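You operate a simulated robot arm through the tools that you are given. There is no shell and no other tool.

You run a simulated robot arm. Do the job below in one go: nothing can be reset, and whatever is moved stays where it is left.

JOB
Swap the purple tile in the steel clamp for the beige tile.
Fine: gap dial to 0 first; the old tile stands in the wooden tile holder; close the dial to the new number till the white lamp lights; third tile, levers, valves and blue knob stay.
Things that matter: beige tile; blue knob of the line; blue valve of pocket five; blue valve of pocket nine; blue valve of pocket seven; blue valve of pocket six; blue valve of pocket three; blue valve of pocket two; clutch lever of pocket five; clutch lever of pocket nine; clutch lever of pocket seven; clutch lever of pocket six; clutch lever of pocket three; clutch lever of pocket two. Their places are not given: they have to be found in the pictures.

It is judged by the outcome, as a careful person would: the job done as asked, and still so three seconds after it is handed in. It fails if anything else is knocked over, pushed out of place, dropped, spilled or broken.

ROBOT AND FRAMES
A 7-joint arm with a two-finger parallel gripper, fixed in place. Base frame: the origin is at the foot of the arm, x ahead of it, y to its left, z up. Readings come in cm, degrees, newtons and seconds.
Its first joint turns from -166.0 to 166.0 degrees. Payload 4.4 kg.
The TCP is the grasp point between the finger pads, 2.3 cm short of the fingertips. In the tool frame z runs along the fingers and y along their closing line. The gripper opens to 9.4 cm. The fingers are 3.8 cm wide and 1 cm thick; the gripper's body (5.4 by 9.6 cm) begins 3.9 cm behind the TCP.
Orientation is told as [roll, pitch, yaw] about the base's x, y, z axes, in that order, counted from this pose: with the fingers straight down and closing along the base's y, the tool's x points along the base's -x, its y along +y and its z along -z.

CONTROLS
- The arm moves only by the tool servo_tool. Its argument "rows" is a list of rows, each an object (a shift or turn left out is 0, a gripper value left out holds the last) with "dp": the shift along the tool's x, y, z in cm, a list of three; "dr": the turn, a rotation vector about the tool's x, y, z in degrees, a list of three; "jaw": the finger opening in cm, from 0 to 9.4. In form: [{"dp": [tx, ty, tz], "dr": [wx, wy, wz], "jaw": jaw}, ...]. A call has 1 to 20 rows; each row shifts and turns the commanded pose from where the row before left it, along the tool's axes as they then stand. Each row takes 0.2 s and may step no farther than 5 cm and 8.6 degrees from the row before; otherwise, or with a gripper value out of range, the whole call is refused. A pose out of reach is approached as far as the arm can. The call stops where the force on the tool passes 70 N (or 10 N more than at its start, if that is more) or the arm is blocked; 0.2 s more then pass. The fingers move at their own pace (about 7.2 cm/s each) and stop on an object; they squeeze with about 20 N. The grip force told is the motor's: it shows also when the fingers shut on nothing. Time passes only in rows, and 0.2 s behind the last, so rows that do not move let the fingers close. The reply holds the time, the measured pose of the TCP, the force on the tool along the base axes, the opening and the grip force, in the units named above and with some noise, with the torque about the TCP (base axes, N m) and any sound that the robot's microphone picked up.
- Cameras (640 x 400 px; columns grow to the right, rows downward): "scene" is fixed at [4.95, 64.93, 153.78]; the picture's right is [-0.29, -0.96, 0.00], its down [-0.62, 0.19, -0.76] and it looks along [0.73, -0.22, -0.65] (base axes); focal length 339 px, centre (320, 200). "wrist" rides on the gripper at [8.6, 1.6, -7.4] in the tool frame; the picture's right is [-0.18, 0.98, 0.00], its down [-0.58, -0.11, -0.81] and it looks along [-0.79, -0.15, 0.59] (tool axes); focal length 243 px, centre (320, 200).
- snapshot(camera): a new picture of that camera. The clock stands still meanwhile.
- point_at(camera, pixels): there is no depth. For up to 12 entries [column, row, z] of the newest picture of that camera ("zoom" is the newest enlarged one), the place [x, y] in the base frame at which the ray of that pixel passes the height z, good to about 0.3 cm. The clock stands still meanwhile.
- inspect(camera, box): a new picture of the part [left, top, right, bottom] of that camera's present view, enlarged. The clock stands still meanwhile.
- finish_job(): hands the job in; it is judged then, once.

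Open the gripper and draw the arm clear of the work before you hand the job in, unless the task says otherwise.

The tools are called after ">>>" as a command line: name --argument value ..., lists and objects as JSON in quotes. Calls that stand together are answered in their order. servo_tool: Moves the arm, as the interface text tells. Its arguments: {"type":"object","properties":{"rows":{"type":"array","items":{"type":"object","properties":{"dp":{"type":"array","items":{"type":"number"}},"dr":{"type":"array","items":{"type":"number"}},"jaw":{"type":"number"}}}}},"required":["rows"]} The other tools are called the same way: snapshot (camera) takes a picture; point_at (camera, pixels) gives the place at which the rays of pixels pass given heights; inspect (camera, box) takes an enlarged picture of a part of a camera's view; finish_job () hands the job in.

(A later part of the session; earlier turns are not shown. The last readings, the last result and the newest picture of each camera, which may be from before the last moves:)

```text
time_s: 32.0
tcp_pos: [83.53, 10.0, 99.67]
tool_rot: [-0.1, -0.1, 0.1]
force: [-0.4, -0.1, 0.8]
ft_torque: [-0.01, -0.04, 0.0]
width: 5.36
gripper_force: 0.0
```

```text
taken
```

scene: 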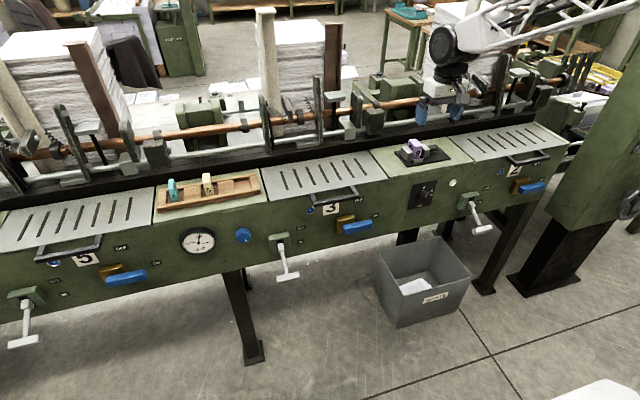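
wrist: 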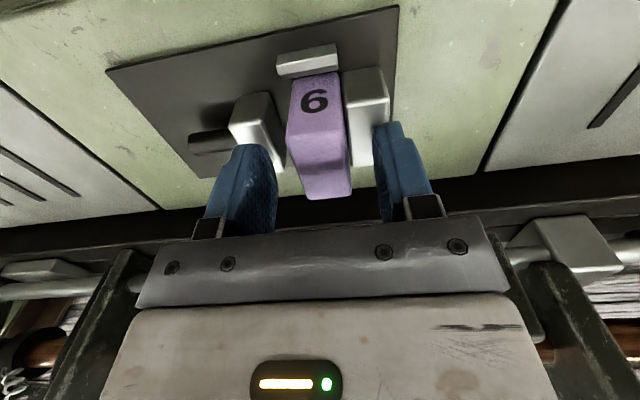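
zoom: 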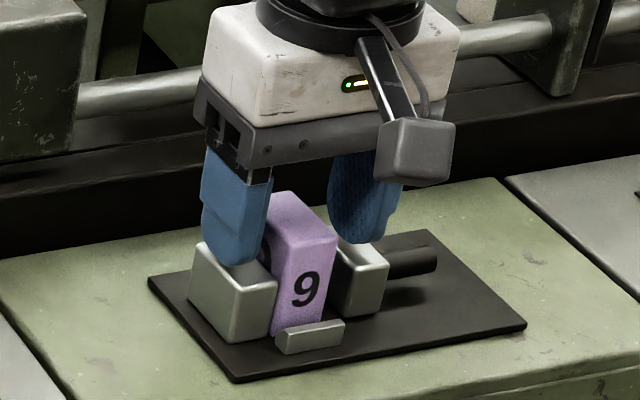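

The fingers straddle the tile just above the jaws. I close on it.

>>> servo_tool --rows '[{"jaw": 3.5}, {"jaw": 1.8}, {"jaw": 1.8}, {"jaw": 1.8}, {"jaw": 1.8}]'

>>> inspect --camera "scene" --box '[380, 110, 460, 170]'

```text
time_s: 33.2
tcp_pos: [83.37, 10.15, 99.69]
tool_rot: [0.0, -0.2, 0.0]
force: [0.2, -0.9, 0.1]
ft_torque: [0.0, -0.05, -0.02]
width: 2.54
gripper_force: 19.7
```

```text
6.67 times, centred on (420, 140) of scene
```

zoom: 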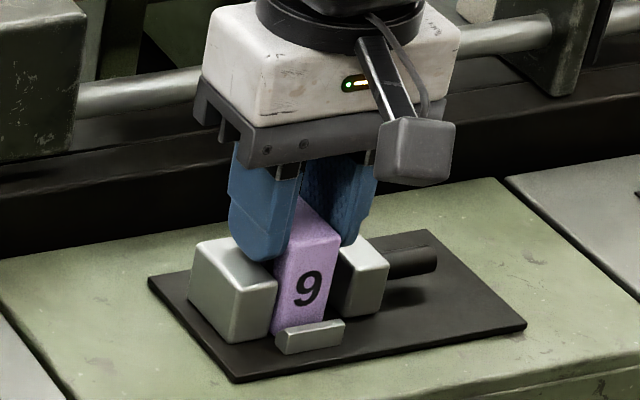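

The tile is held (width 2.54, 20 N). I lift it straight up and check.

>>> servo_tool --rows '[{"dp": [0, 0, -1]}, {"dp": [0, 0, -2]}, {"dp": [0, 0, -3]}, {"dp": [0, 0, -3.5]}, {"dp": [0, 0, -3.5]}, {"dp": [0, 0, 0]}]'

>>> snapshot --camera "scene"

>>> snapshot --camera "wrist"

```text
time_s: 34.6
tcp_pos: [83.47, 9.95, 112.73]
tool_rot: [0.0, -0.1, -0.1]
force: [0.3, -0.1, -0.9]
ft_torque: [0.01, 0.0, -0.02]
width: 2.54
gripper_force: 19.8
```

```text
taken
```

scene: 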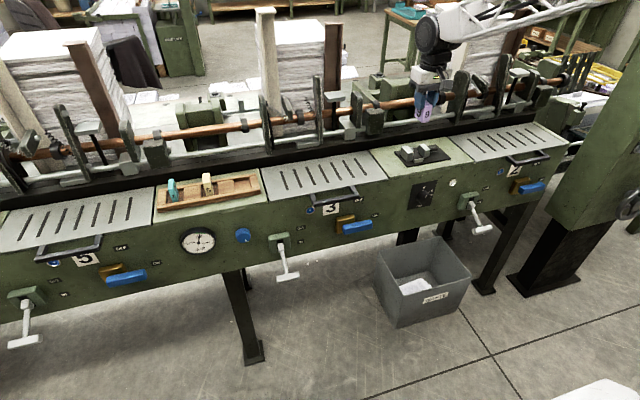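

```text
taken
```

wrist: 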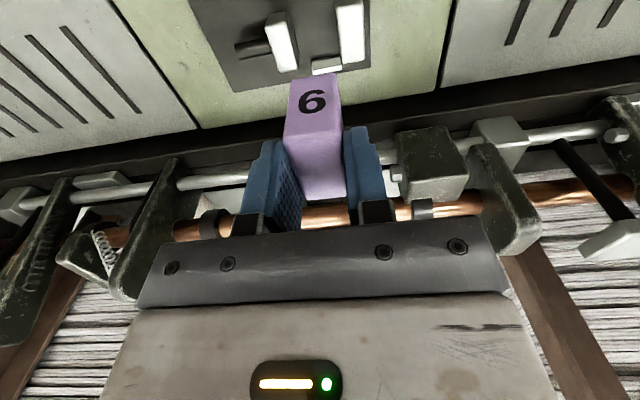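

The purple tile is lifted cleanly. I enlarge the holder in the scene view to plan where the tile goes.

>>> inspect --camera "scene" --box '[150, 160, 270, 225]'

>>> inspect --camera "scene" --box '[390, 130, 460, 175]'

```text
5.33 times, centred on (210, 192) of scene
```

zoom: 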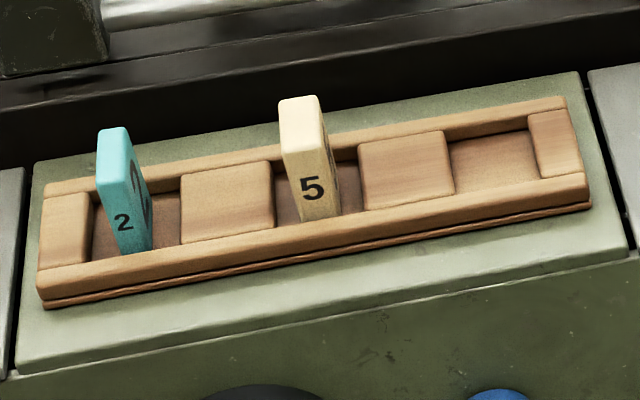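

```text
8.89 times, centred on (425, 152) of scene
```

zoom: 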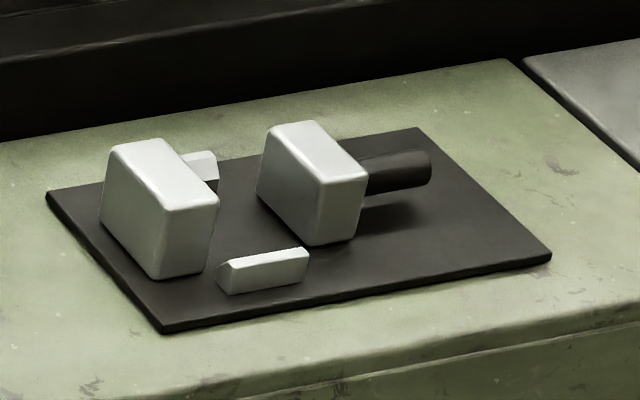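

The clamp now shows the fixed left jaw with front and rear stops, empty. Slot 3 of the holder, at zoom (493,160), is free; I get its rough place.

>>> point_at --camera "scene" --pixels '[[242.5, 184.5, 93], [242.5, 184.5, 95], [206, 190, 95], [206, 190, 99], [174, 200, 95]]'

```text
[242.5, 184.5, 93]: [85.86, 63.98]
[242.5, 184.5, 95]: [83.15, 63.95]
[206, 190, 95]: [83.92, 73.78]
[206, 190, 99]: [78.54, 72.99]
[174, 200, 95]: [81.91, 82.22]
```

The slot is about 105 cm from the base axis and the beige tile about 110 cm, beyond the stated 98 cm for a vertical tool. I swing toward the holder at a safe height to probe the real reach.

>>> servo_tool --rows '[{"dp": [2.0, 4.0, -0.5]}, {"dp": [2.0, 4.0, -0.5]}, {"dp": [2.0, 4.0, -0.5]}, {"dp": [2.0, 4.0, -0.5]}, {"dp": [1.0, 4.6, 0]}, {"dp": [0, 4.8, 0]}, {"dp": [0, 4.8, 0]}, {"dp": [0, 4.8, 0]}, {"dp": [0, 4.8, 0]}, {"dp": [0, 4.8, 0]}, {"dp": [0, 4.8, 0]}, {"dp": [0, 0, 0]}]'

>>> snapshot --camera "scene"

>>> snapshot --camera "wrist"

```text
time_s: 37.2
tcp_pos: [74.43, 59.67, 114.6]
tool_rot: [0.0, -0.2, 0.0]
force: [0.2, -0.3, 0.3]
ft_torque: [-0.03, 0.01, -0.01]
width: 2.52
gripper_force: 20.0
```

```text
taken
```

scene: 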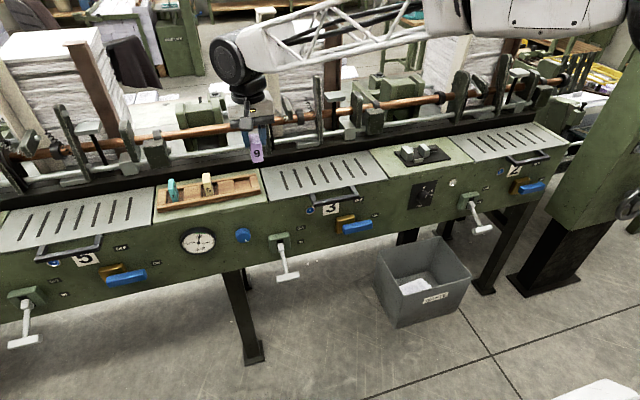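

```text
taken
```

wrist: 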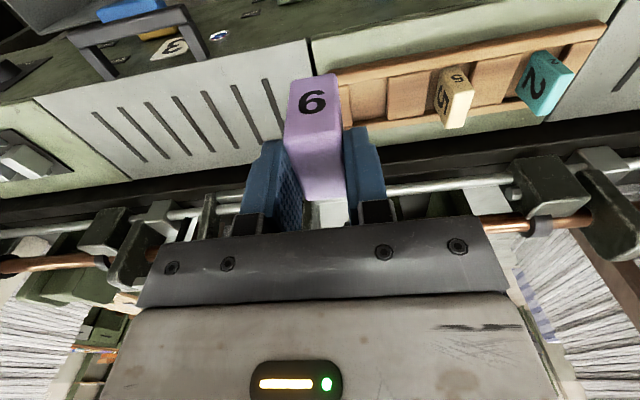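

No trouble at r≈95. I extend outward step by step to find the limit with the vertical tool.

>>> servo_tool --rows '[{"dp": [-3, 1, 0]}, {"dp": [-3, 1, 0]}, {"dp": [-3, 1.5, 0]}, {"dp": [0, 0, 0]}]'

```text
time_s: 38.2
tcp_pos: [83.38, 63.22, 114.65]
tool_rot: [0.0, -0.1, 0.0]
force: [0.4, -0.5, -0.3]
ft_torque: [0.01, 0.02, 0.01]
width: 2.54
gripper_force: 20.3
```

r=104.6 is reached without complaint. I test further toward the beige tile's y (≈73) at this height.

>>> servo_tool --rows '[{"dp": [0, 3.5, 0]}, {"dp": [0, 3.5, 0]}, {"dp": [0, 3, 0]}, {"dp": [0, 0, 0]}]'

>>> snapshot --camera "wrist"

```text
time_s: 39.2
tcp_pos: [83.31, 73.09, 114.64]
tool_rot: [-0.1, 0.0, 0.0]
force: [0.1, -0.1, -1.4]
ft_torque: [0.01, 0.02, -0.01]
width: 2.51
gripper_force: 20.2
```

```text
taken
```

wrist: 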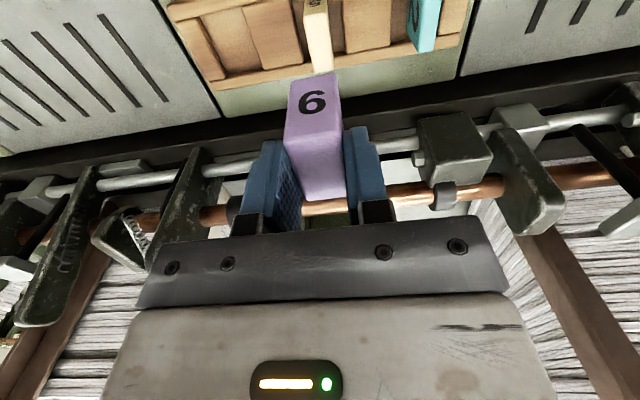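

The vertical tool reaches the holder. I pull back to view slot 3 and the tiles well with the wrist camera.

>>> servo_tool --rows '[{"dp": [3.8, -2.3, 0]}, {"dp": [3.8, -2.3, 0]}, {"dp": [3.7, -2.5, 0]}, {"dp": [0, 0, 0]}]'

>>> snapshot --camera "wrist"

>>> inspect --camera "wrist" --box '[220, 20, 520, 150]'

```text
time_s: 40.2
tcp_pos: [72.27, 65.73, 114.73]
tool_rot: [-0.1, -0.1, -0.1]
force: [-0.1, -0.3, -0.8]
ft_torque: [-0.02, -0.02, 0.0]
width: 2.55
gripper_force: 19.9
```

```text
taken
```

wrist: 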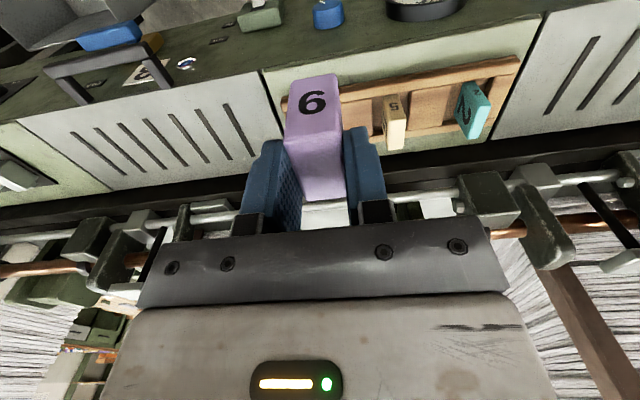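

```text
2.13 times, centred on (370, 85) of wrist
```

zoom: 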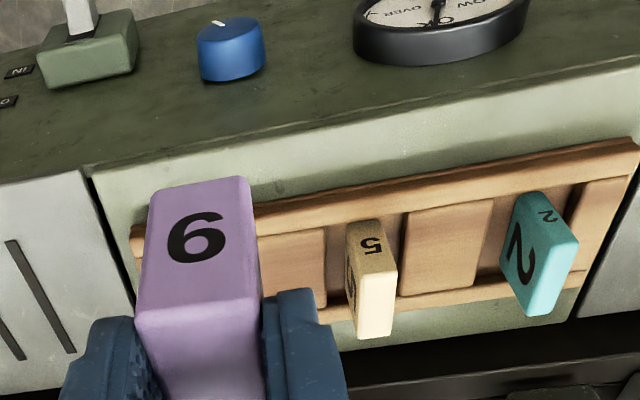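

The held tile hides slot 3 here, so I shift to y≈56 to bring slot 3 into clear view beside it.

>>> servo_tool --rows '[{"dp": [0, -4.8, 0]}, {"dp": [0, -4.8, 0]}, {"dp": [0, 0, 0]}]'

>>> snapshot --camera "wrist"

>>> inspect --camera "wrist" --box '[320, 30, 480, 130]'

```text
time_s: 41.0
tcp_pos: [72.15, 56.36, 114.56]
tool_rot: [0.0, -0.1, 0.1]
force: [-0.2, 0.4, -0.6]
ft_torque: [-0.01, 0.02, 0.0]
width: 2.55
gripper_force: 20.3
```

```text
taken
```

wrist: 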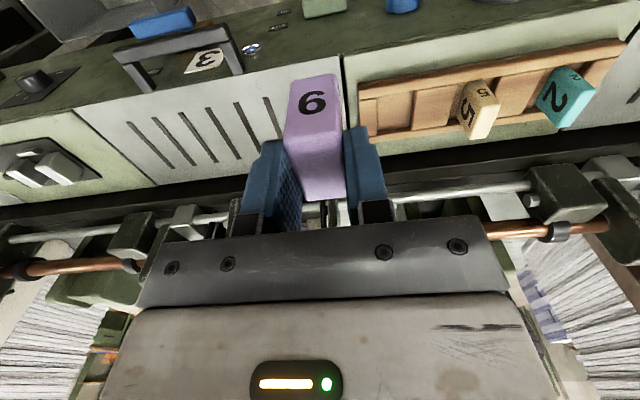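

```text
4.00 times, centred on (400, 80) of wrist
```

zoom: 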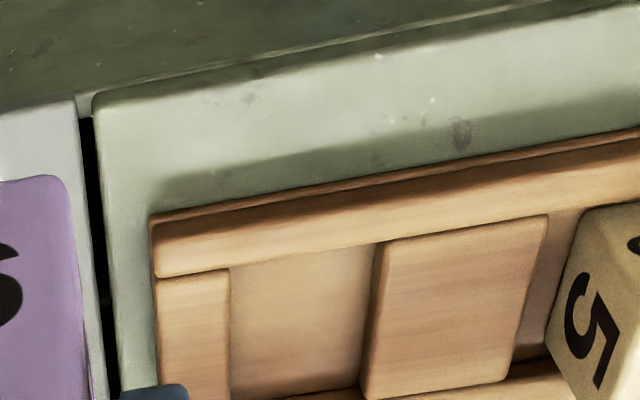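

Slot 3 lies between the end block and block 2. I triangulate the block corners from both cameras.

>>> point_at --camera "wrist" --pixels '[[416.25, 90.75, 93], [416.25, 90.75, 97], [456.75, 83.75, 93], [456.75, 83.75, 97], [446.25, 124.5, 93], [446.25, 124.5, 97], [411.25, 129.5, 93], [411.25, 129.5, 97], [377.25, 97.5, 93], [377.25, 97.5, 97], [377, 130, 93], [377, 130, 97]]'

>>> point_at --camera "scene" --pixels '[[235.3, 190.5, 93], [235.3, 190.5, 97], [218.4, 193.9, 93], [218.4, 193.9, 97], [217.1, 181.7, 93], [217.1, 181.7, 97], [232.5, 178.9, 93], [232.5, 178.9, 97], [251.3, 188.2, 93], [251.3, 188.2, 97], [248.8, 176.1, 93], [248.8, 176.1, 97]]'

```text
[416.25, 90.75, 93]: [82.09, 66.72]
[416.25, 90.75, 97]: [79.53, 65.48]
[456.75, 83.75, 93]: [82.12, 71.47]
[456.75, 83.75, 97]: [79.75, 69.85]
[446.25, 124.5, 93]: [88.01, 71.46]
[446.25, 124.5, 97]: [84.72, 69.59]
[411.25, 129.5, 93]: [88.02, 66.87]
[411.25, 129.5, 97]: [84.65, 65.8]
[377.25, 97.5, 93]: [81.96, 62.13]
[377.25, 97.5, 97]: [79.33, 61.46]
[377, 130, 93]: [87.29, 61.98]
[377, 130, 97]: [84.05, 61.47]
```

```text
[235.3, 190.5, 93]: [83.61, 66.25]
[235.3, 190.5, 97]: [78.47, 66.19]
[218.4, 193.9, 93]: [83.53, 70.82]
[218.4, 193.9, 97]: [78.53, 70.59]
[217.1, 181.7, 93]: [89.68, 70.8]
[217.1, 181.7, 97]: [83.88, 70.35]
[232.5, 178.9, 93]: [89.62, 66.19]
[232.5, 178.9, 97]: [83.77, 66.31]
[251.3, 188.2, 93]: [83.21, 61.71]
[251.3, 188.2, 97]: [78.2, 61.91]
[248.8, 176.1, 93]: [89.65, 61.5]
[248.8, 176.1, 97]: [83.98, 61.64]
```

Block tops are at z≈95.1. Slot 3 spans y 61.8–66.2 and x 80.7–86.0, so its centre is (83.35, 64.0). I also measure the beige tile's top in the holder.

>>> inspect --camera "wrist" --box '[430, 60, 550, 150]'

>>> inspect --camera "scene" --box '[190, 165, 250, 205]'

```text
4.44 times, centred on (490, 105) of wrist
```

zoom: 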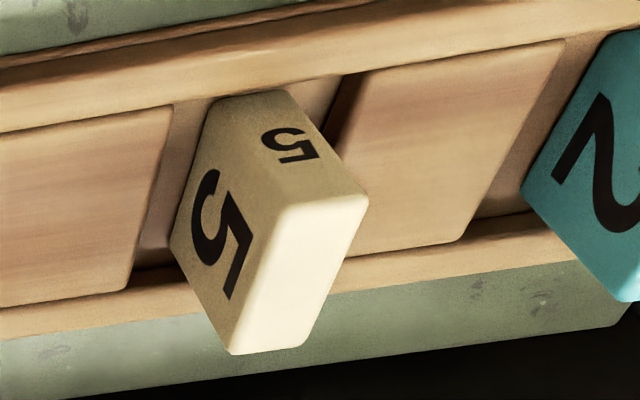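

```text
10.00 times, centred on (220, 185) of scene
```

zoom: 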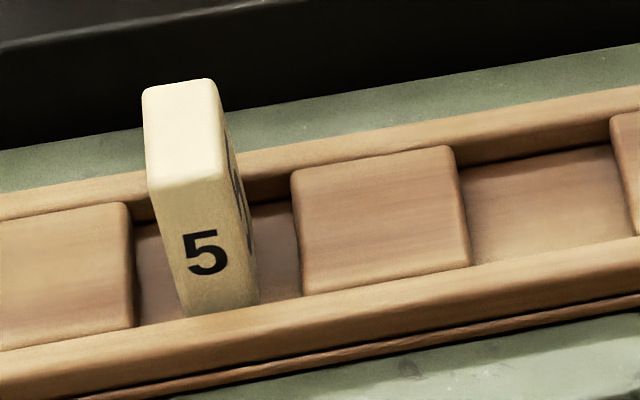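

I take rays to the beige tile's top corners from both views.

>>> point_at --camera "wrist" --pixels '[[480.3, 107.25, 97], [480.3, 107.25, 101], [500.6, 103.9, 97], [500.6, 103.9, 101], [487.7, 137.7, 97], [487.7, 137.7, 101], [470.2, 139.2, 97], [470.2, 139.2, 101]]'

>>> point_at --camera "scene" --pixels '[[210.7, 182.7, 97], [210.7, 182.7, 101], [203, 183.5, 97], [203, 183.5, 101], [202.5, 174.2, 97], [202.5, 174.2, 101], [209.3, 173.2, 97], [209.3, 173.2, 101]]'

```text
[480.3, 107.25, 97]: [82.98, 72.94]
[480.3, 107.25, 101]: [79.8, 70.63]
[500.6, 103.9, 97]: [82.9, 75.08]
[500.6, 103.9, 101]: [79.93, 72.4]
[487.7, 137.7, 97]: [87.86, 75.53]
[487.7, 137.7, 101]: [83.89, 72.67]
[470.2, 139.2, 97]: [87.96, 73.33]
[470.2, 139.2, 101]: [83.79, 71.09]
```

```text
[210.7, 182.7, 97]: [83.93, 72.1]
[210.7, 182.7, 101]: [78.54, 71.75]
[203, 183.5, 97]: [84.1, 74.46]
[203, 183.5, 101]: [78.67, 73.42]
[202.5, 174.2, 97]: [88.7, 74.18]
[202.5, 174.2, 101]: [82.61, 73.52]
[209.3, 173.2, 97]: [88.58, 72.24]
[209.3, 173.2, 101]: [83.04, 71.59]
```

The beige tile's top is at z≈98.85, centred at (83.7, 72.9) and 2.0 cm thick. I carry the purple tile above slot 3 at (83.4, 64.0) and come down to z≈104.

>>> servo_tool --rows '[{"dp": [-3.75, 2.55, 0]}, {"dp": [-3.75, 2.55, 0]}, {"dp": [-3.75, 2.54, 0]}, {"dp": [0, 0, 3.5]}, {"dp": [0, 0, 3.5]}, {"dp": [0, 0, 3.0]}, {"dp": [0, 0, 0]}]'

>>> snapshot --camera "wrist"

>>> inspect --camera "scene" --box '[190, 130, 280, 210]'

```text
time_s: 42.6
tcp_pos: [83.39, 64.12, 104.88]
tool_rot: [0.0, -0.2, 0.1]
force: [-0.7, 0.2, -0.7]
ft_torque: [-0.03, -0.04, 0.04]
width: 2.55
gripper_force: 20.5
```

```text
taken
```

wrist: 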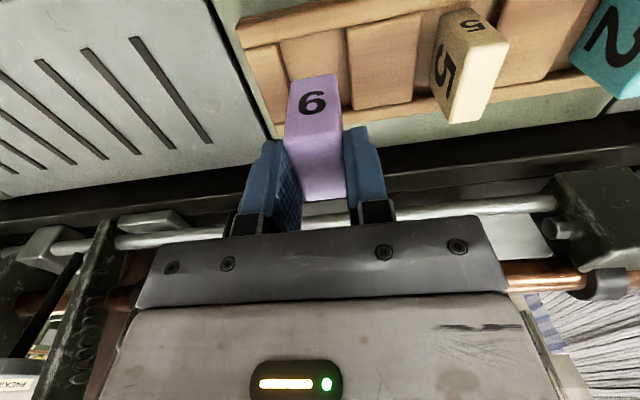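

```text
5.00 times, centred on (235, 170) of scene
```

zoom: 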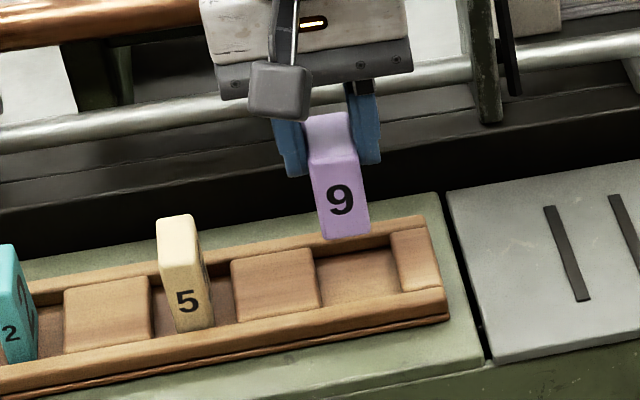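

The purple tile hangs over slot 3. I lower it partly into the slot to z≈101 and check.

>>> servo_tool --rows '[{"dp": [0, 0, 1.5]}, {"dp": [0, 0, 1.2]}, {"dp": [0, 0, 0.8]}, {"dp": [0, 0, 0.4]}, {"dp": [0, 0, 0]}]'

>>> inspect --camera "scene" --box '[205, 140, 275, 205]'

>>> inspect --camera "wrist" --box '[220, 20, 420, 160]'

```text
time_s: 43.8
tcp_pos: [83.51, 64.01, 100.78]
tool_rot: [0.0, -0.1, 0.0]
force: [0.2, -0.4, -0.7]
ft_torque: [0.02, 0.01, 0.0]
width: 2.53
gripper_force: 20.0
```

```text
6.15 times, centred on (240, 172) of scene
```

zoom: 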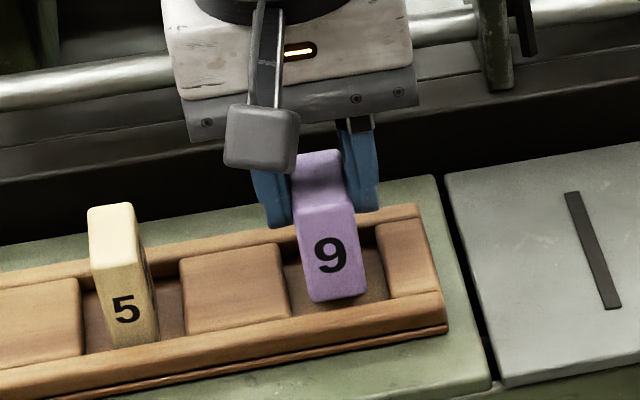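

```text
2.86 times, centred on (320, 90) of wrist
```

zoom: 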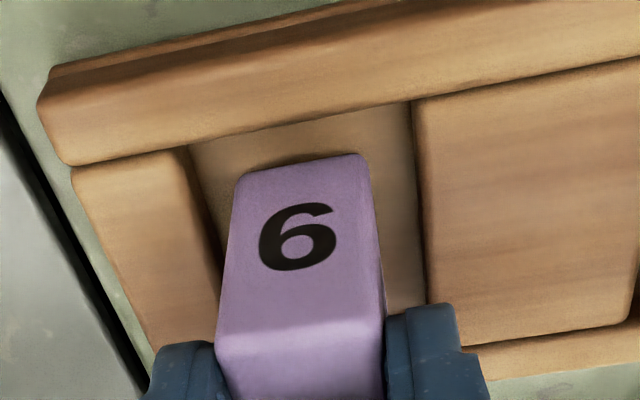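

The tile is inside slot 3 with room on every side. I lower it in small steps until it touches the floor.

>>> servo_tool --rows '[{"dp": [0, 0, 0.4]}, {"dp": [0, 0, 0.4]}, {"dp": [0, 0, 0.3]}, {"dp": [0, 0, 0.2]}, {"dp": [0, 0, 0]}]'

```text
time_s: 45.0
tcp_pos: [83.37, 63.91, 99.74]
tool_rot: [0.0, -0.3, 0.0]
force: [-1.1, -1.2, 30.5]
ft_torque: [-0.09, 0.13, 0.01]
width: 2.53
gripper_force: 20.5
```

Force z of 30 N shows contact at TCP z≈99.8. I check that the tile is standing on the slot floor and not on a rail.

>>> inspect --camera "scene" --box '[205, 150, 275, 205]'

>>> inspect --camera "wrist" --box '[240, 20, 420, 150]'

```text
7.27 times, centred on (240, 178) of scene
```

zoom: 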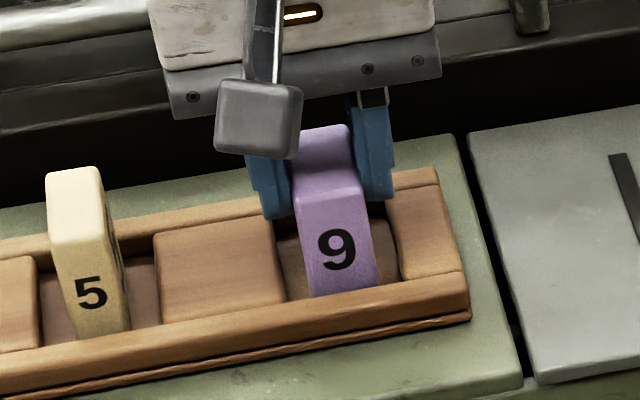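

```text
3.08 times, centred on (330, 85) of wrist
```

zoom: 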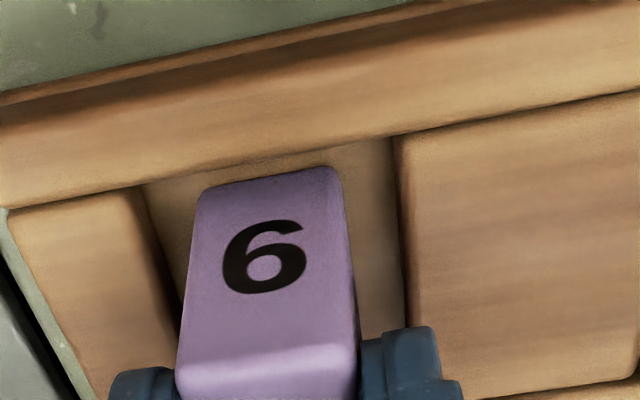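

It is standing on the floor of slot 3. I ease the pressure, open the fingers and rise straight up.

>>> servo_tool --rows '[{"dp": [0, 0, -0.2]}, {"dp": [0, 0, 0]}, {"jaw": 3.2}, {"jaw": 4.6}, {"jaw": 4.6}, {"dp": [0, 0, -1]}, {"dp": [0, 0, -2]}, {"dp": [0, 0, -3]}, {"dp": [0, 0, -4]}, {"dp": [0, 0, 0]}]'

>>> snapshot --camera "wrist"

>>> inspect --camera "scene" --box '[150, 150, 280, 220]'

```text
time_s: 47.2
tcp_pos: [83.25, 63.97, 109.7]
tool_rot: [0.0, -0.1, 0.1]
force: [0.2, 0.4, -0.1]
ft_torque: [-0.03, 0.0, 0.02]
width: 4.61
gripper_force: 0.0
```

```text
taken
```

wrist: 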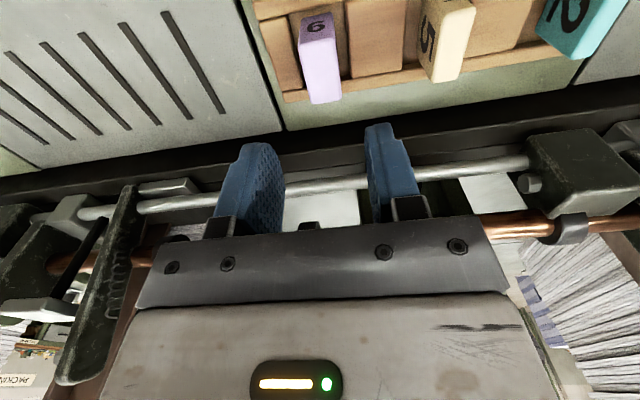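

```text
4.92 times, centred on (215, 185) of scene
```

zoom: 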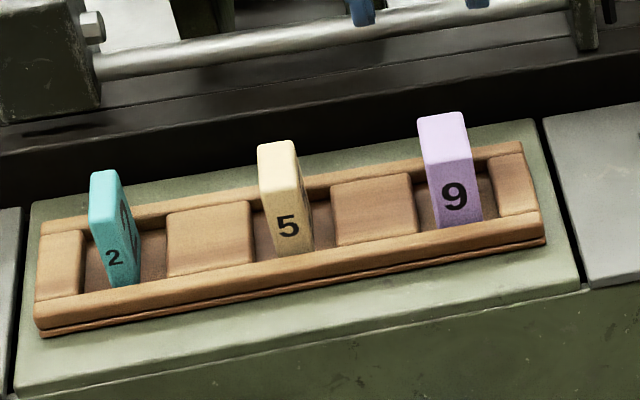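

The purple tile stands upright in slot 3 and the others are unmoved. I move above the beige tile at (83.7, 72.9) and look from a height.

>>> servo_tool --rows '[{"dp": [-0.2, 4.5, 0], "jaw": 5}, {"dp": [-0.2, 4.4, 0]}, {"dp": [0, 0, 3]}, {"dp": [0, 0, 3]}, {"dp": [0, 0, 0]}]'

>>> snapshot --camera "wrist"

>>> inspect --camera "wrist" --box '[230, 30, 410, 190]'

>>> inspect --camera "scene" --box '[160, 140, 260, 210]'

```text
time_s: 48.4
tcp_pos: [83.79, 72.79, 103.7]
tool_rot: [0.0, -0.1, 0.1]
force: [0.9, -0.3, -0.1]
ft_torque: [-0.01, -0.06, 0.01]
width: 4.98
gripper_force: 0.0
```

```text
taken
```

wrist: 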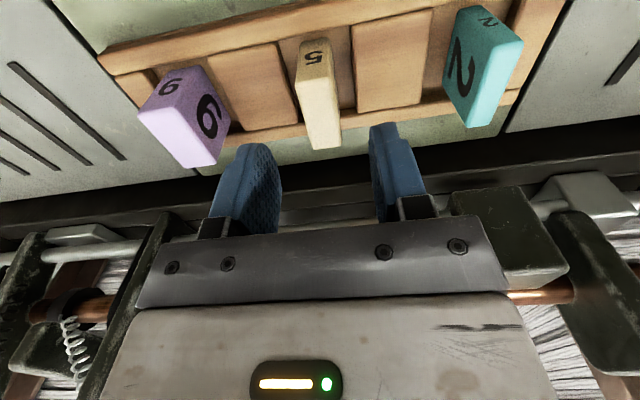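

```text
2.50 times, centred on (320, 110) of wrist
```

zoom: 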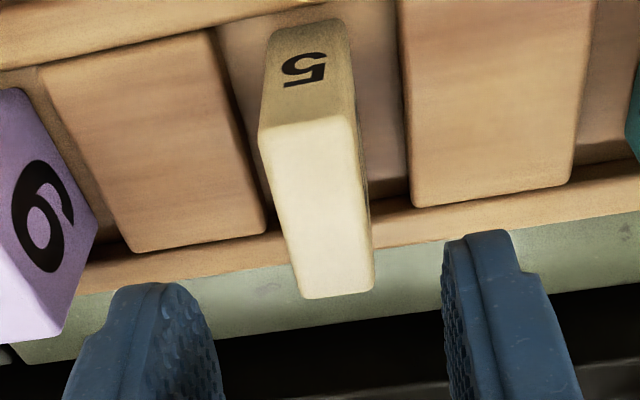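

```text
5.71 times, centred on (210, 175) of scene
```

zoom: 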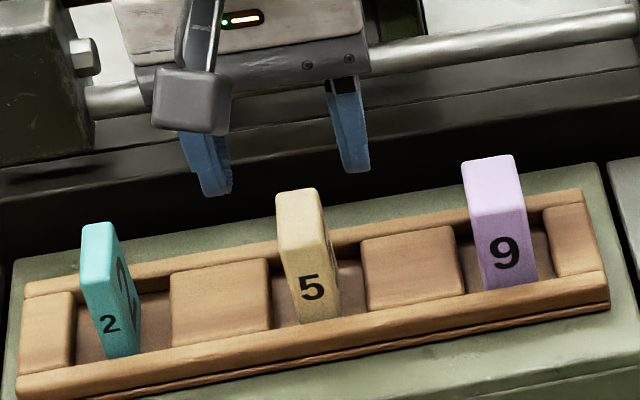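

I measure the beige tile's top corners from this view at z≈99.

>>> point_at --camera "wrist" --pixels '[[313.2, 149.2, 98.8], [313.2, 149.2, 99.4], [341.6, 146, 98.8], [341.6, 146, 99.4], [295.6, 80.8, 98.8], [295.6, 80.8, 99.4], [334, 76, 98.8], [334, 76, 99.4]]'

```text
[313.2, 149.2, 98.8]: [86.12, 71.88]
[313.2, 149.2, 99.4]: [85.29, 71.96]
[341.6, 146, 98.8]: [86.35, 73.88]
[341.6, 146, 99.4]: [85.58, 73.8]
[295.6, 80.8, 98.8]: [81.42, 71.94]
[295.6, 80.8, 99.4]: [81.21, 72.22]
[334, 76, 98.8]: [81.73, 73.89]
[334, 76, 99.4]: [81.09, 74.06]
```

The beige tile's top is near 99.4, centred at about (83.4, 73.0). I trim by 0.2 cm, descend to TCP z≈99.8 and grip.

>>> servo_tool --rows '[{"dp": [0.2, 0.1, 0]}, {"dp": [0, 0, 1.6]}, {"dp": [0, 0, 1.4]}, {"dp": [0, 0, 0.9]}, {"dp": [0, 0, 0]}]'

>>> snapshot --camera "wrist"

>>> inspect --camera "scene" --box '[160, 150, 260, 210]'

```text
time_s: 49.6
tcp_pos: [83.64, 72.91, 99.75]
tool_rot: [0.0, -0.1, 0.1]
force: [0.5, -0.6, 0.0]
ft_torque: [-0.01, 0.03, 0.01]
width: 4.99
gripper_force: 0.1
```

```text
taken
```

wrist: 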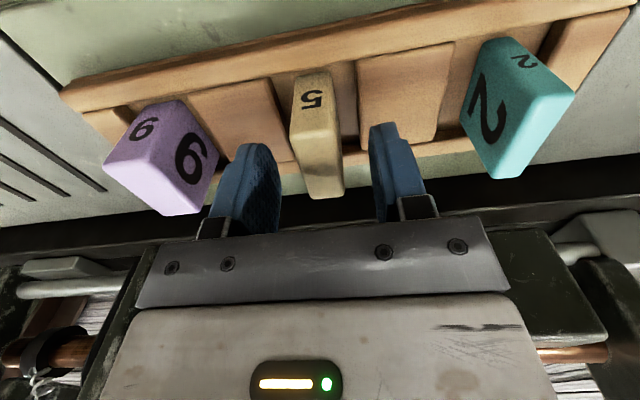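

```text
6.40 times, centred on (210, 180) of scene
```

zoom: 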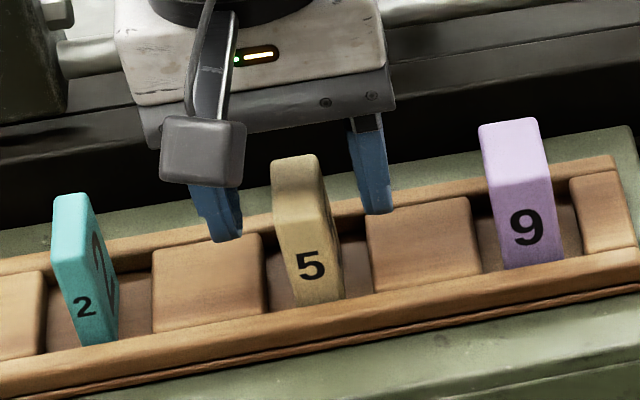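

The beige tile sits between the fingers at the same rows as the purple one did. I close on it.

>>> servo_tool --rows '[{"jaw": 3}, {"jaw": 1.3}, {"jaw": 1.3}, {"jaw": 1.3}, {"jaw": 1.3}]'

>>> inspect --camera "wrist" --box '[230, 50, 410, 210]'

```text
time_s: 50.8
tcp_pos: [83.67, 73.01, 99.79]
tool_rot: [0.0, -0.1, -0.1]
force: [-0.1, -0.4, -0.1]
ft_torque: [-0.02, 0.03, -0.02]
width: 1.95
gripper_force: 19.7
```

```text
2.50 times, centred on (320, 130) of wrist
```

zoom: 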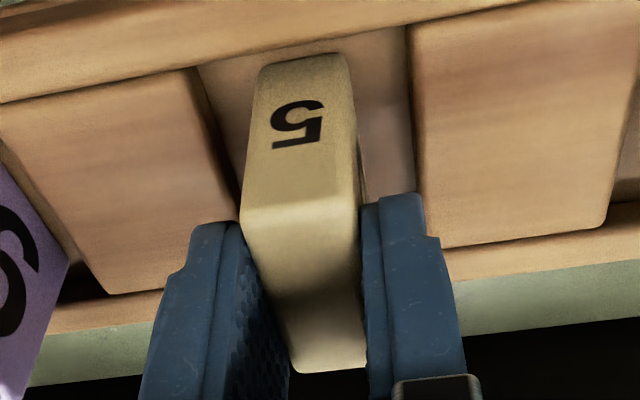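

The beige tile is gripped (width 1.95). I lift it straight up and carry it back toward the clamp at a safe height.

>>> servo_tool --rows '[{"dp": [0, 0, -1]}, {"dp": [0, 0, -2]}, {"dp": [0, 0, -3]}, {"dp": [0, 0, -4]}, {"dp": [0, 0, -4.5]}, {"dp": [2, -4, 0]}, {"dp": [2, -4, 0]}, {"dp": [2, -4, 0]}, {"dp": [2, -4, 0]}, {"dp": [0, -4.8, 0]}, {"dp": [0, -4.8, 0]}, {"dp": [0, -4.8, 0]}, {"dp": [0, -4.8, 0]}, {"dp": [0, 0, 0]}]'

>>> snapshot --camera "scene"

>>> inspect --camera "wrist" --box '[230, 50, 410, 210]'

```text
time_s: 53.8
tcp_pos: [75.67, 37.65, 114.6]
tool_rot: [0.0, -0.1, 0.0]
force: [-0.6, 0.3, -0.2]
ft_torque: [0.0, -0.01, 0.02]
width: 1.93
gripper_force: 20.1
```

```text
taken
```

scene: 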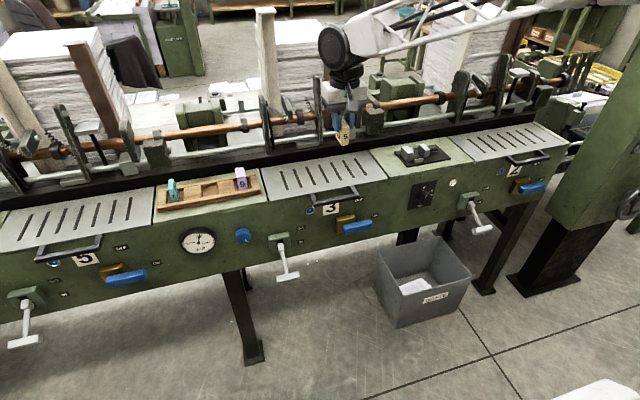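

```text
2.50 times, centred on (320, 130) of wrist
```

zoom: 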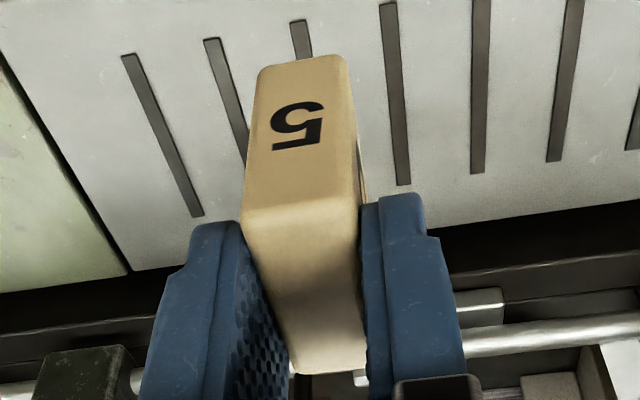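

The beige tile sits in the hand at the same pixels as the purple one did, so the same TCP pose (83.4, 10.1, 99.7) should fit the clamp. I move above the clamp.

>>> servo_tool --rows '[{"dp": [-1.29, -4.59, 0]}, {"dp": [-1.29, -4.59, 0]}, {"dp": [-1.29, -4.59, 0]}, {"dp": [-1.29, -4.59, 0]}, {"dp": [-1.29, -4.59, 0]}, {"dp": [-1.29, -4.6, 0]}, {"dp": [0, 0, 3]}, {"dp": [0, 0, 0]}]'

>>> snapshot --camera "wrist"

>>> inspect --camera "scene" --box '[380, 90, 470, 170]'

```text
time_s: 55.6
tcp_pos: [83.33, 9.95, 111.08]
tool_rot: [0.0, -0.1, 0.0]
force: [0.0, -0.8, -0.6]
ft_torque: [0.01, -0.01, 0.0]
width: 1.93
gripper_force: 20.2
```

```text
taken
```

wrist: 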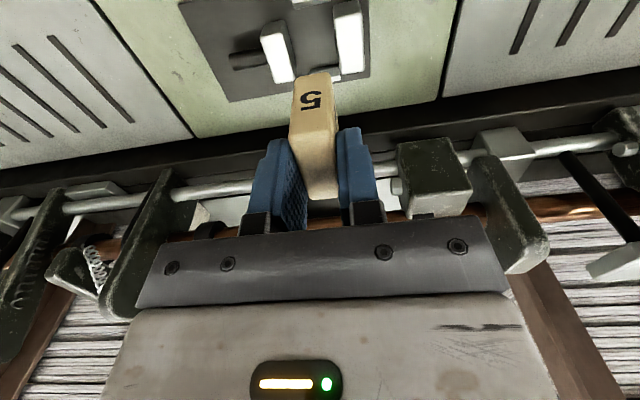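

```text
5.00 times, centred on (425, 130) of scene
```

zoom: 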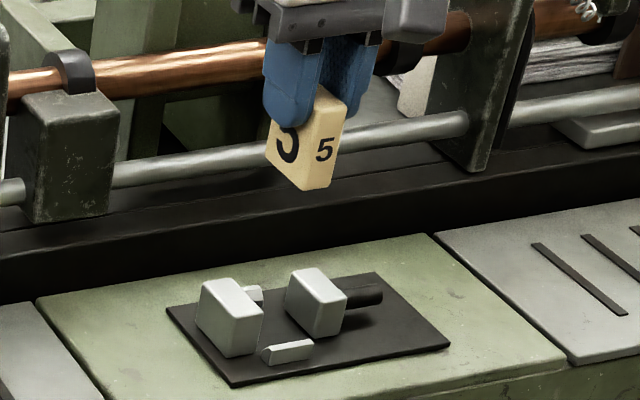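

The beige tile is above the clamp. I lower it to z≈104.6, with its bottom just above the jaw tops, and check alignment with the jaws and stops.

>>> servo_tool --rows '[{"dp": [0, 0, 3]}, {"dp": [0, 0, 2.5]}, {"dp": [0, 0, 1.2]}, {"dp": [0, 0, 0]}]'

>>> inspect --camera "wrist" --box '[230, 20, 410, 160]'

>>> inspect --camera "scene" --box '[385, 115, 455, 170]'

```text
time_s: 56.6
tcp_pos: [83.4, 10.16, 104.49]
tool_rot: [0.0, -0.1, 0.1]
force: [0.2, -0.3, -0.4]
ft_torque: [0.01, -0.02, 0.0]
width: 1.96
gripper_force: 20.4
```

```text
2.86 times, centred on (320, 90) of wrist
```

zoom: 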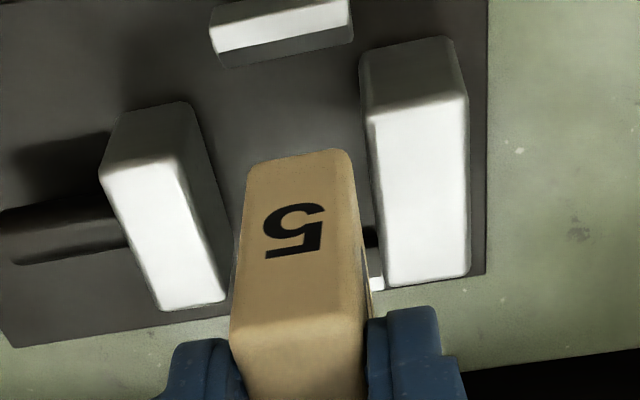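

```text
7.27 times, centred on (420, 142) of scene
```

zoom: 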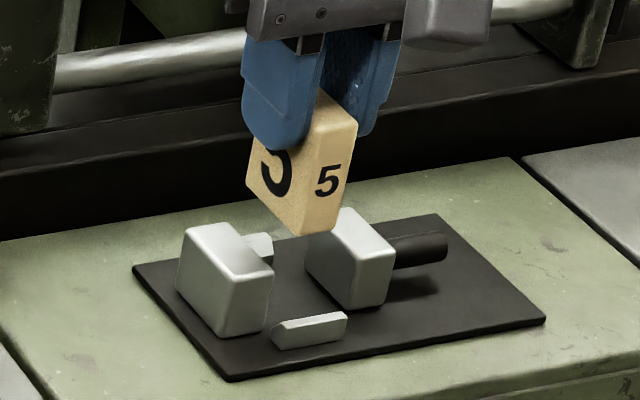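

I check the clearances: tile bottom corners against the left jaw's inner edge, the right jaw and the front stop.

>>> point_at --camera "wrist" --pixels '[[331.2, 73.2, 98.1], [294.7, 77.5, 98.1], [336.8, 62, 97.1], [343.4, 120.4, 97.1], [280.5, 77.5, 97.1], [298.5, 125, 97.1], [282, 39, 94.5], [331, 30, 94.5], [289, 43, 93.3]]'

```text
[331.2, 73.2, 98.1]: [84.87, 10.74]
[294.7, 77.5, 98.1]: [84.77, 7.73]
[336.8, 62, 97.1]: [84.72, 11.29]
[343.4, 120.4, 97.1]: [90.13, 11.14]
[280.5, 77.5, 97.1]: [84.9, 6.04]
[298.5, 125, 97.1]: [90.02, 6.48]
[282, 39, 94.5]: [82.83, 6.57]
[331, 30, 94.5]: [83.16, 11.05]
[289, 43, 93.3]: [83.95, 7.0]
```

Those values used the older wrist picture, so I take a fresh one at this pose and measure again.

>>> snapshot --camera "wrist"

>>> point_at --camera "wrist" --pixels '[[331.2, 73.2, 98.1], [294.7, 77.5, 98.1], [336.8, 62, 97.1], [343.4, 120.4, 97.1], [280.5, 77.5, 97.1], [298.5, 125, 97.1], [282, 39, 94.5], [331, 30, 94.5], [341.5, 118.5, 95]]'

```text
taken
```

wrist: 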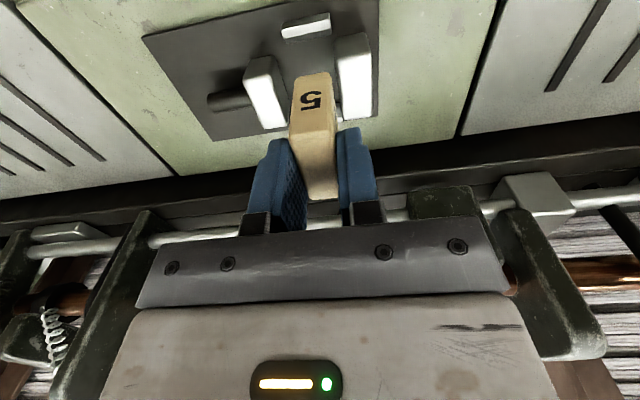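

```text
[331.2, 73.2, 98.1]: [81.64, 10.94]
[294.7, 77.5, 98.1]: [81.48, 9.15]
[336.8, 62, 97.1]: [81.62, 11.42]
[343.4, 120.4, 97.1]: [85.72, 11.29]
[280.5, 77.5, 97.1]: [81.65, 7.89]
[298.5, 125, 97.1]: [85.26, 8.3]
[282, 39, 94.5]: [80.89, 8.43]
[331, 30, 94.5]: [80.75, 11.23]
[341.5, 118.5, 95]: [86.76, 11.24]
```

The tile sits at y 9.1–11.05 between the jaws' 8.0 and 11.35, with its front at x≈81.5 behind the front stop, so it is clear. I lower it into the clamp and ease down to contact.

>>> servo_tool --rows '[{"dp": [0, 0, 1.2]}, {"dp": [0, 0, 1.2]}, {"dp": [0, 0, 1.0]}, {"dp": [0, 0, 0.7]}, {"dp": [0, 0, 0.3]}, {"dp": [0, 0, 0]}]'

>>> inspect --camera "scene" --box '[385, 115, 455, 170]'

>>> inspect --camera "wrist" --box '[230, 20, 410, 160]'

```text
time_s: 58.0
tcp_pos: [83.34, 10.24, 100.23]
tool_rot: [0.1, 0.0, -0.1]
force: [1.5, 0.2, 0.0]
ft_torque: [0.02, -0.1, 0.0]
width: 1.93
gripper_force: 19.9
```

```text
7.27 times, centred on (420, 142) of scene
```

zoom: 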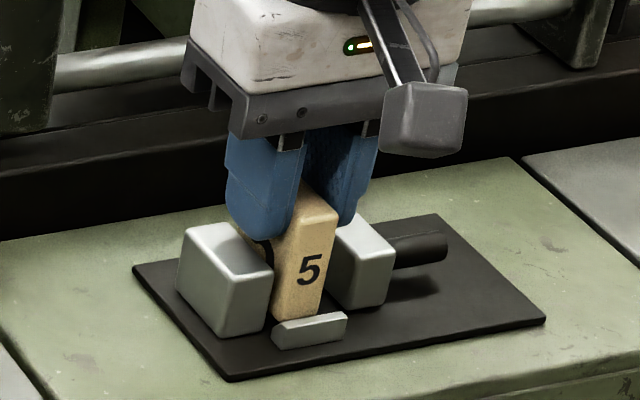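

```text
2.86 times, centred on (320, 90) of wrist
```

zoom: 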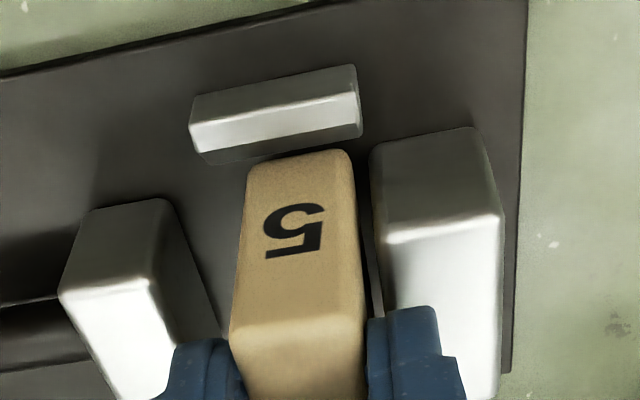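

The tile is between the jaws and just behind the front stop, about 0.5 cm above the plate. I ease down in small steps until it touches.

>>> servo_tool --rows '[{"dp": [0, 0, 0.2]}, {"dp": [0, 0, 0.2]}, {"dp": [0, 0, 0.15]}, {"dp": [0, 0, 0]}]'

```text
time_s: 59.0
tcp_pos: [83.27, 10.22, 99.78]
tool_rot: [0.1, -0.2, 0.1]
force: [13.0, -0.6, 4.6]
ft_torque: [-0.05, -0.58, 0.06]
width: 1.95
gripper_force: 20.4
```

A 13 N force in +x and a torque show the tile's front is rubbing on the front stop. I shift +x by 0.2 cm and continue easing down.

>>> servo_tool --rows '[{"dp": [-0.1, 0, 0]}, {"dp": [-0.1, 0, 0]}, {"dp": [0, 0, 0]}]'

```text
time_s: 59.8
tcp_pos: [83.58, 10.15, 99.48]
tool_rot: [0.0, -0.1, 0.0]
force: [0.3, 0.5, -0.3]
ft_torque: [0.03, 0.01, -0.02]
width: 1.96
gripper_force: 20.0
```

Free again, at z≈99.5 with no contact yet. I lower a bit more to feel the plate.

>>> servo_tool --rows '[{"dp": [0, 0, 0.15]}, {"dp": [0, 0, 0.1]}, {"dp": [0, 0, 0]}]'

>>> inspect --camera "scene" --box '[390, 120, 450, 170]'

>>> inspect --camera "wrist" --box '[230, 20, 410, 160]'

```text
time_s: 60.6
tcp_pos: [83.59, 10.25, 99.44]
tool_rot: [-0.1, -0.2, 0.0]
force: [1.9, 0.4, 17.4]
ft_torque: [0.0, -0.08, 0.0]
width: 1.99
gripper_force: 20.0
```

```text
8.00 times, centred on (420, 145) of scene
```

zoom: 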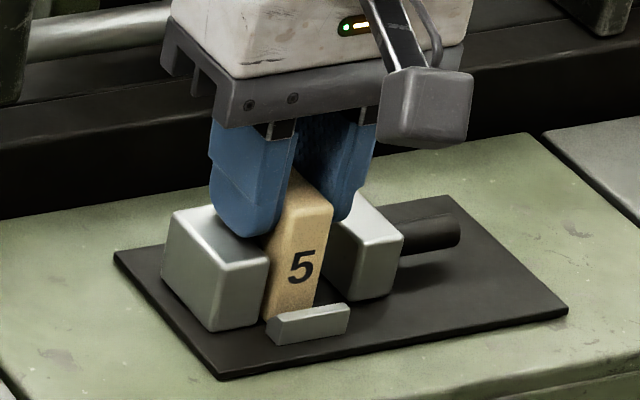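

```text
2.86 times, centred on (320, 90) of wrist
```

zoom: 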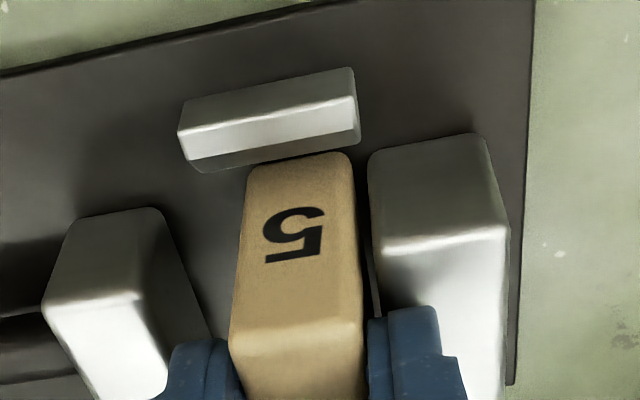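

Force z of 17 N with no side torque means the tile is seated on the plate, between the jaws and behind the stop. I relieve the load, open slightly, then rise.

>>> servo_tool --rows '[{"dp": [0, 0, -0.1]}, {"dp": [0, 0, 0]}, {"jaw": 2.6}, {"jaw": 2.6}, {"dp": [0, 0, -0.5]}, {"dp": [0, 0, -0.5], "jaw": 4.5}, {"dp": [0, 0, -1.5]}, {"dp": [0, 0, -3]}, {"dp": [0, 0, -4]}, {"dp": [0, 0, 0]}]'

>>> inspect --camera "scene" --box '[385, 120, 455, 170]'

>>> snapshot --camera "wrist"

```text
time_s: 62.8
tcp_pos: [83.42, 10.14, 109.09]
tool_rot: [0.0, 0.0, 0.0]
force: [1.0, -0.1, -0.5]
ft_torque: [0.0, 0.0, 0.02]
width: 4.51
gripper_force: 0.1
```

```text
8.00 times, centred on (420, 145) of scene
```

zoom: 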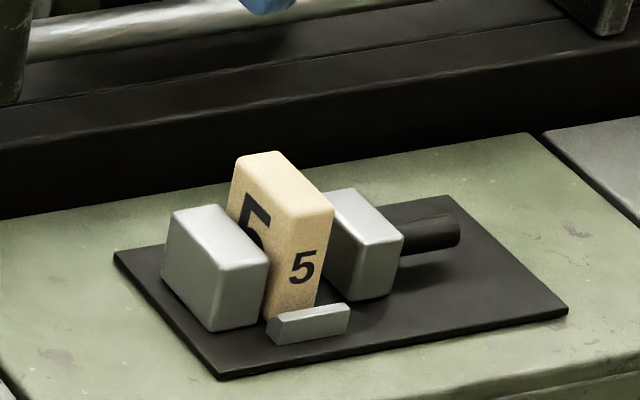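

```text
taken
```

wrist: 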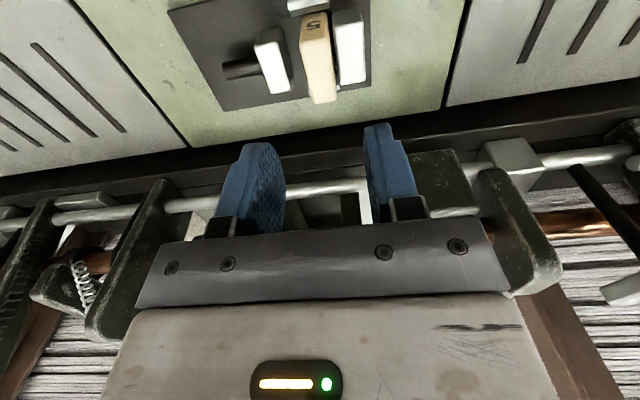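

The beige tile stands upright in the clamp. I retreat and yaw the tool so that, once tilted toward the panel, the grip has about 100° of clockwise travel available.

>>> servo_tool --rows '[{"dp": [4.9, 0, 0]}, {"dp": [4.9, 0, 0]}, {"dp": [4.9, 0, 0]}, {"dp": [4.9, 0, 0]}, {"dp": [4.9, 0, 0]}, {"dp": [0, 0, 0], "jaw": 7}]'

>>> servo_tool --rows '[{"dr": [0, 0, -8.5], "dp": [0, 0, 0.5]}, {"dr": [0, 0, -8.5], "dp": [0, 0, 0.5]}, {"dr": [0, 0, -8.5], "dp": [0, 0, 0.5]}, {"dr": [0, 0, -8.5], "dp": [0, 0, 0.5]}, {"dr": [0, 0, -8.5], "dp": [0, 0, 0.5]}, {"dr": [0, 0, -8.5], "dp": [0, 0, 0.5]}, {"dr": [0, 0, -8.5], "dp": [0, 0, 0.5]}, {"dr": [0, 0, -8.5], "dp": [0, 0, 0.5]}, {"dr": [0, 0, -8.5], "dp": [0, 0, 0.5]}, {"dr": [0, 0, -8.5], "dp": [0, 0, 0.5]}, {"dr": [0, 0, -8.5], "dp": [0, 0, 0.5]}, {"dr": [0, 0, -8.5], "dp": [0, 0, 0.5]}, {"dr": [0, 0, -8.5], "dp": [0, 0, 0.5]}, {"dr": [0, 0, -8.5], "dp": [0, 0, 0.5]}, {"dr": [0, 0, -8.5], "dp": [0, 0, 0.5]}, {"dr": [0, 0, -8.5], "dp": [0, 0, 0.5]}, {"dp": [0, 0, 0]}]'

```text
time_s: 64.2
tcp_pos: [58.78, 10.56, 109.11]
tool_rot: [0.0, -0.1, 0.0]
force: [0.7, 0.0, 0.0]
ft_torque: [0.01, 0.01, 0.0]
width: 7.01
gripper_force: 0.2
```

```text
time_s: 67.8
tcp_pos: [59.0, 10.24, 100.94]
tool_rot: [-0.1, 0.1, 136.2]
force: [0.3, 0.5, 0.5]
ft_torque: [-0.01, 0.02, -0.02]
width: 6.99
gripper_force: 0.1
```

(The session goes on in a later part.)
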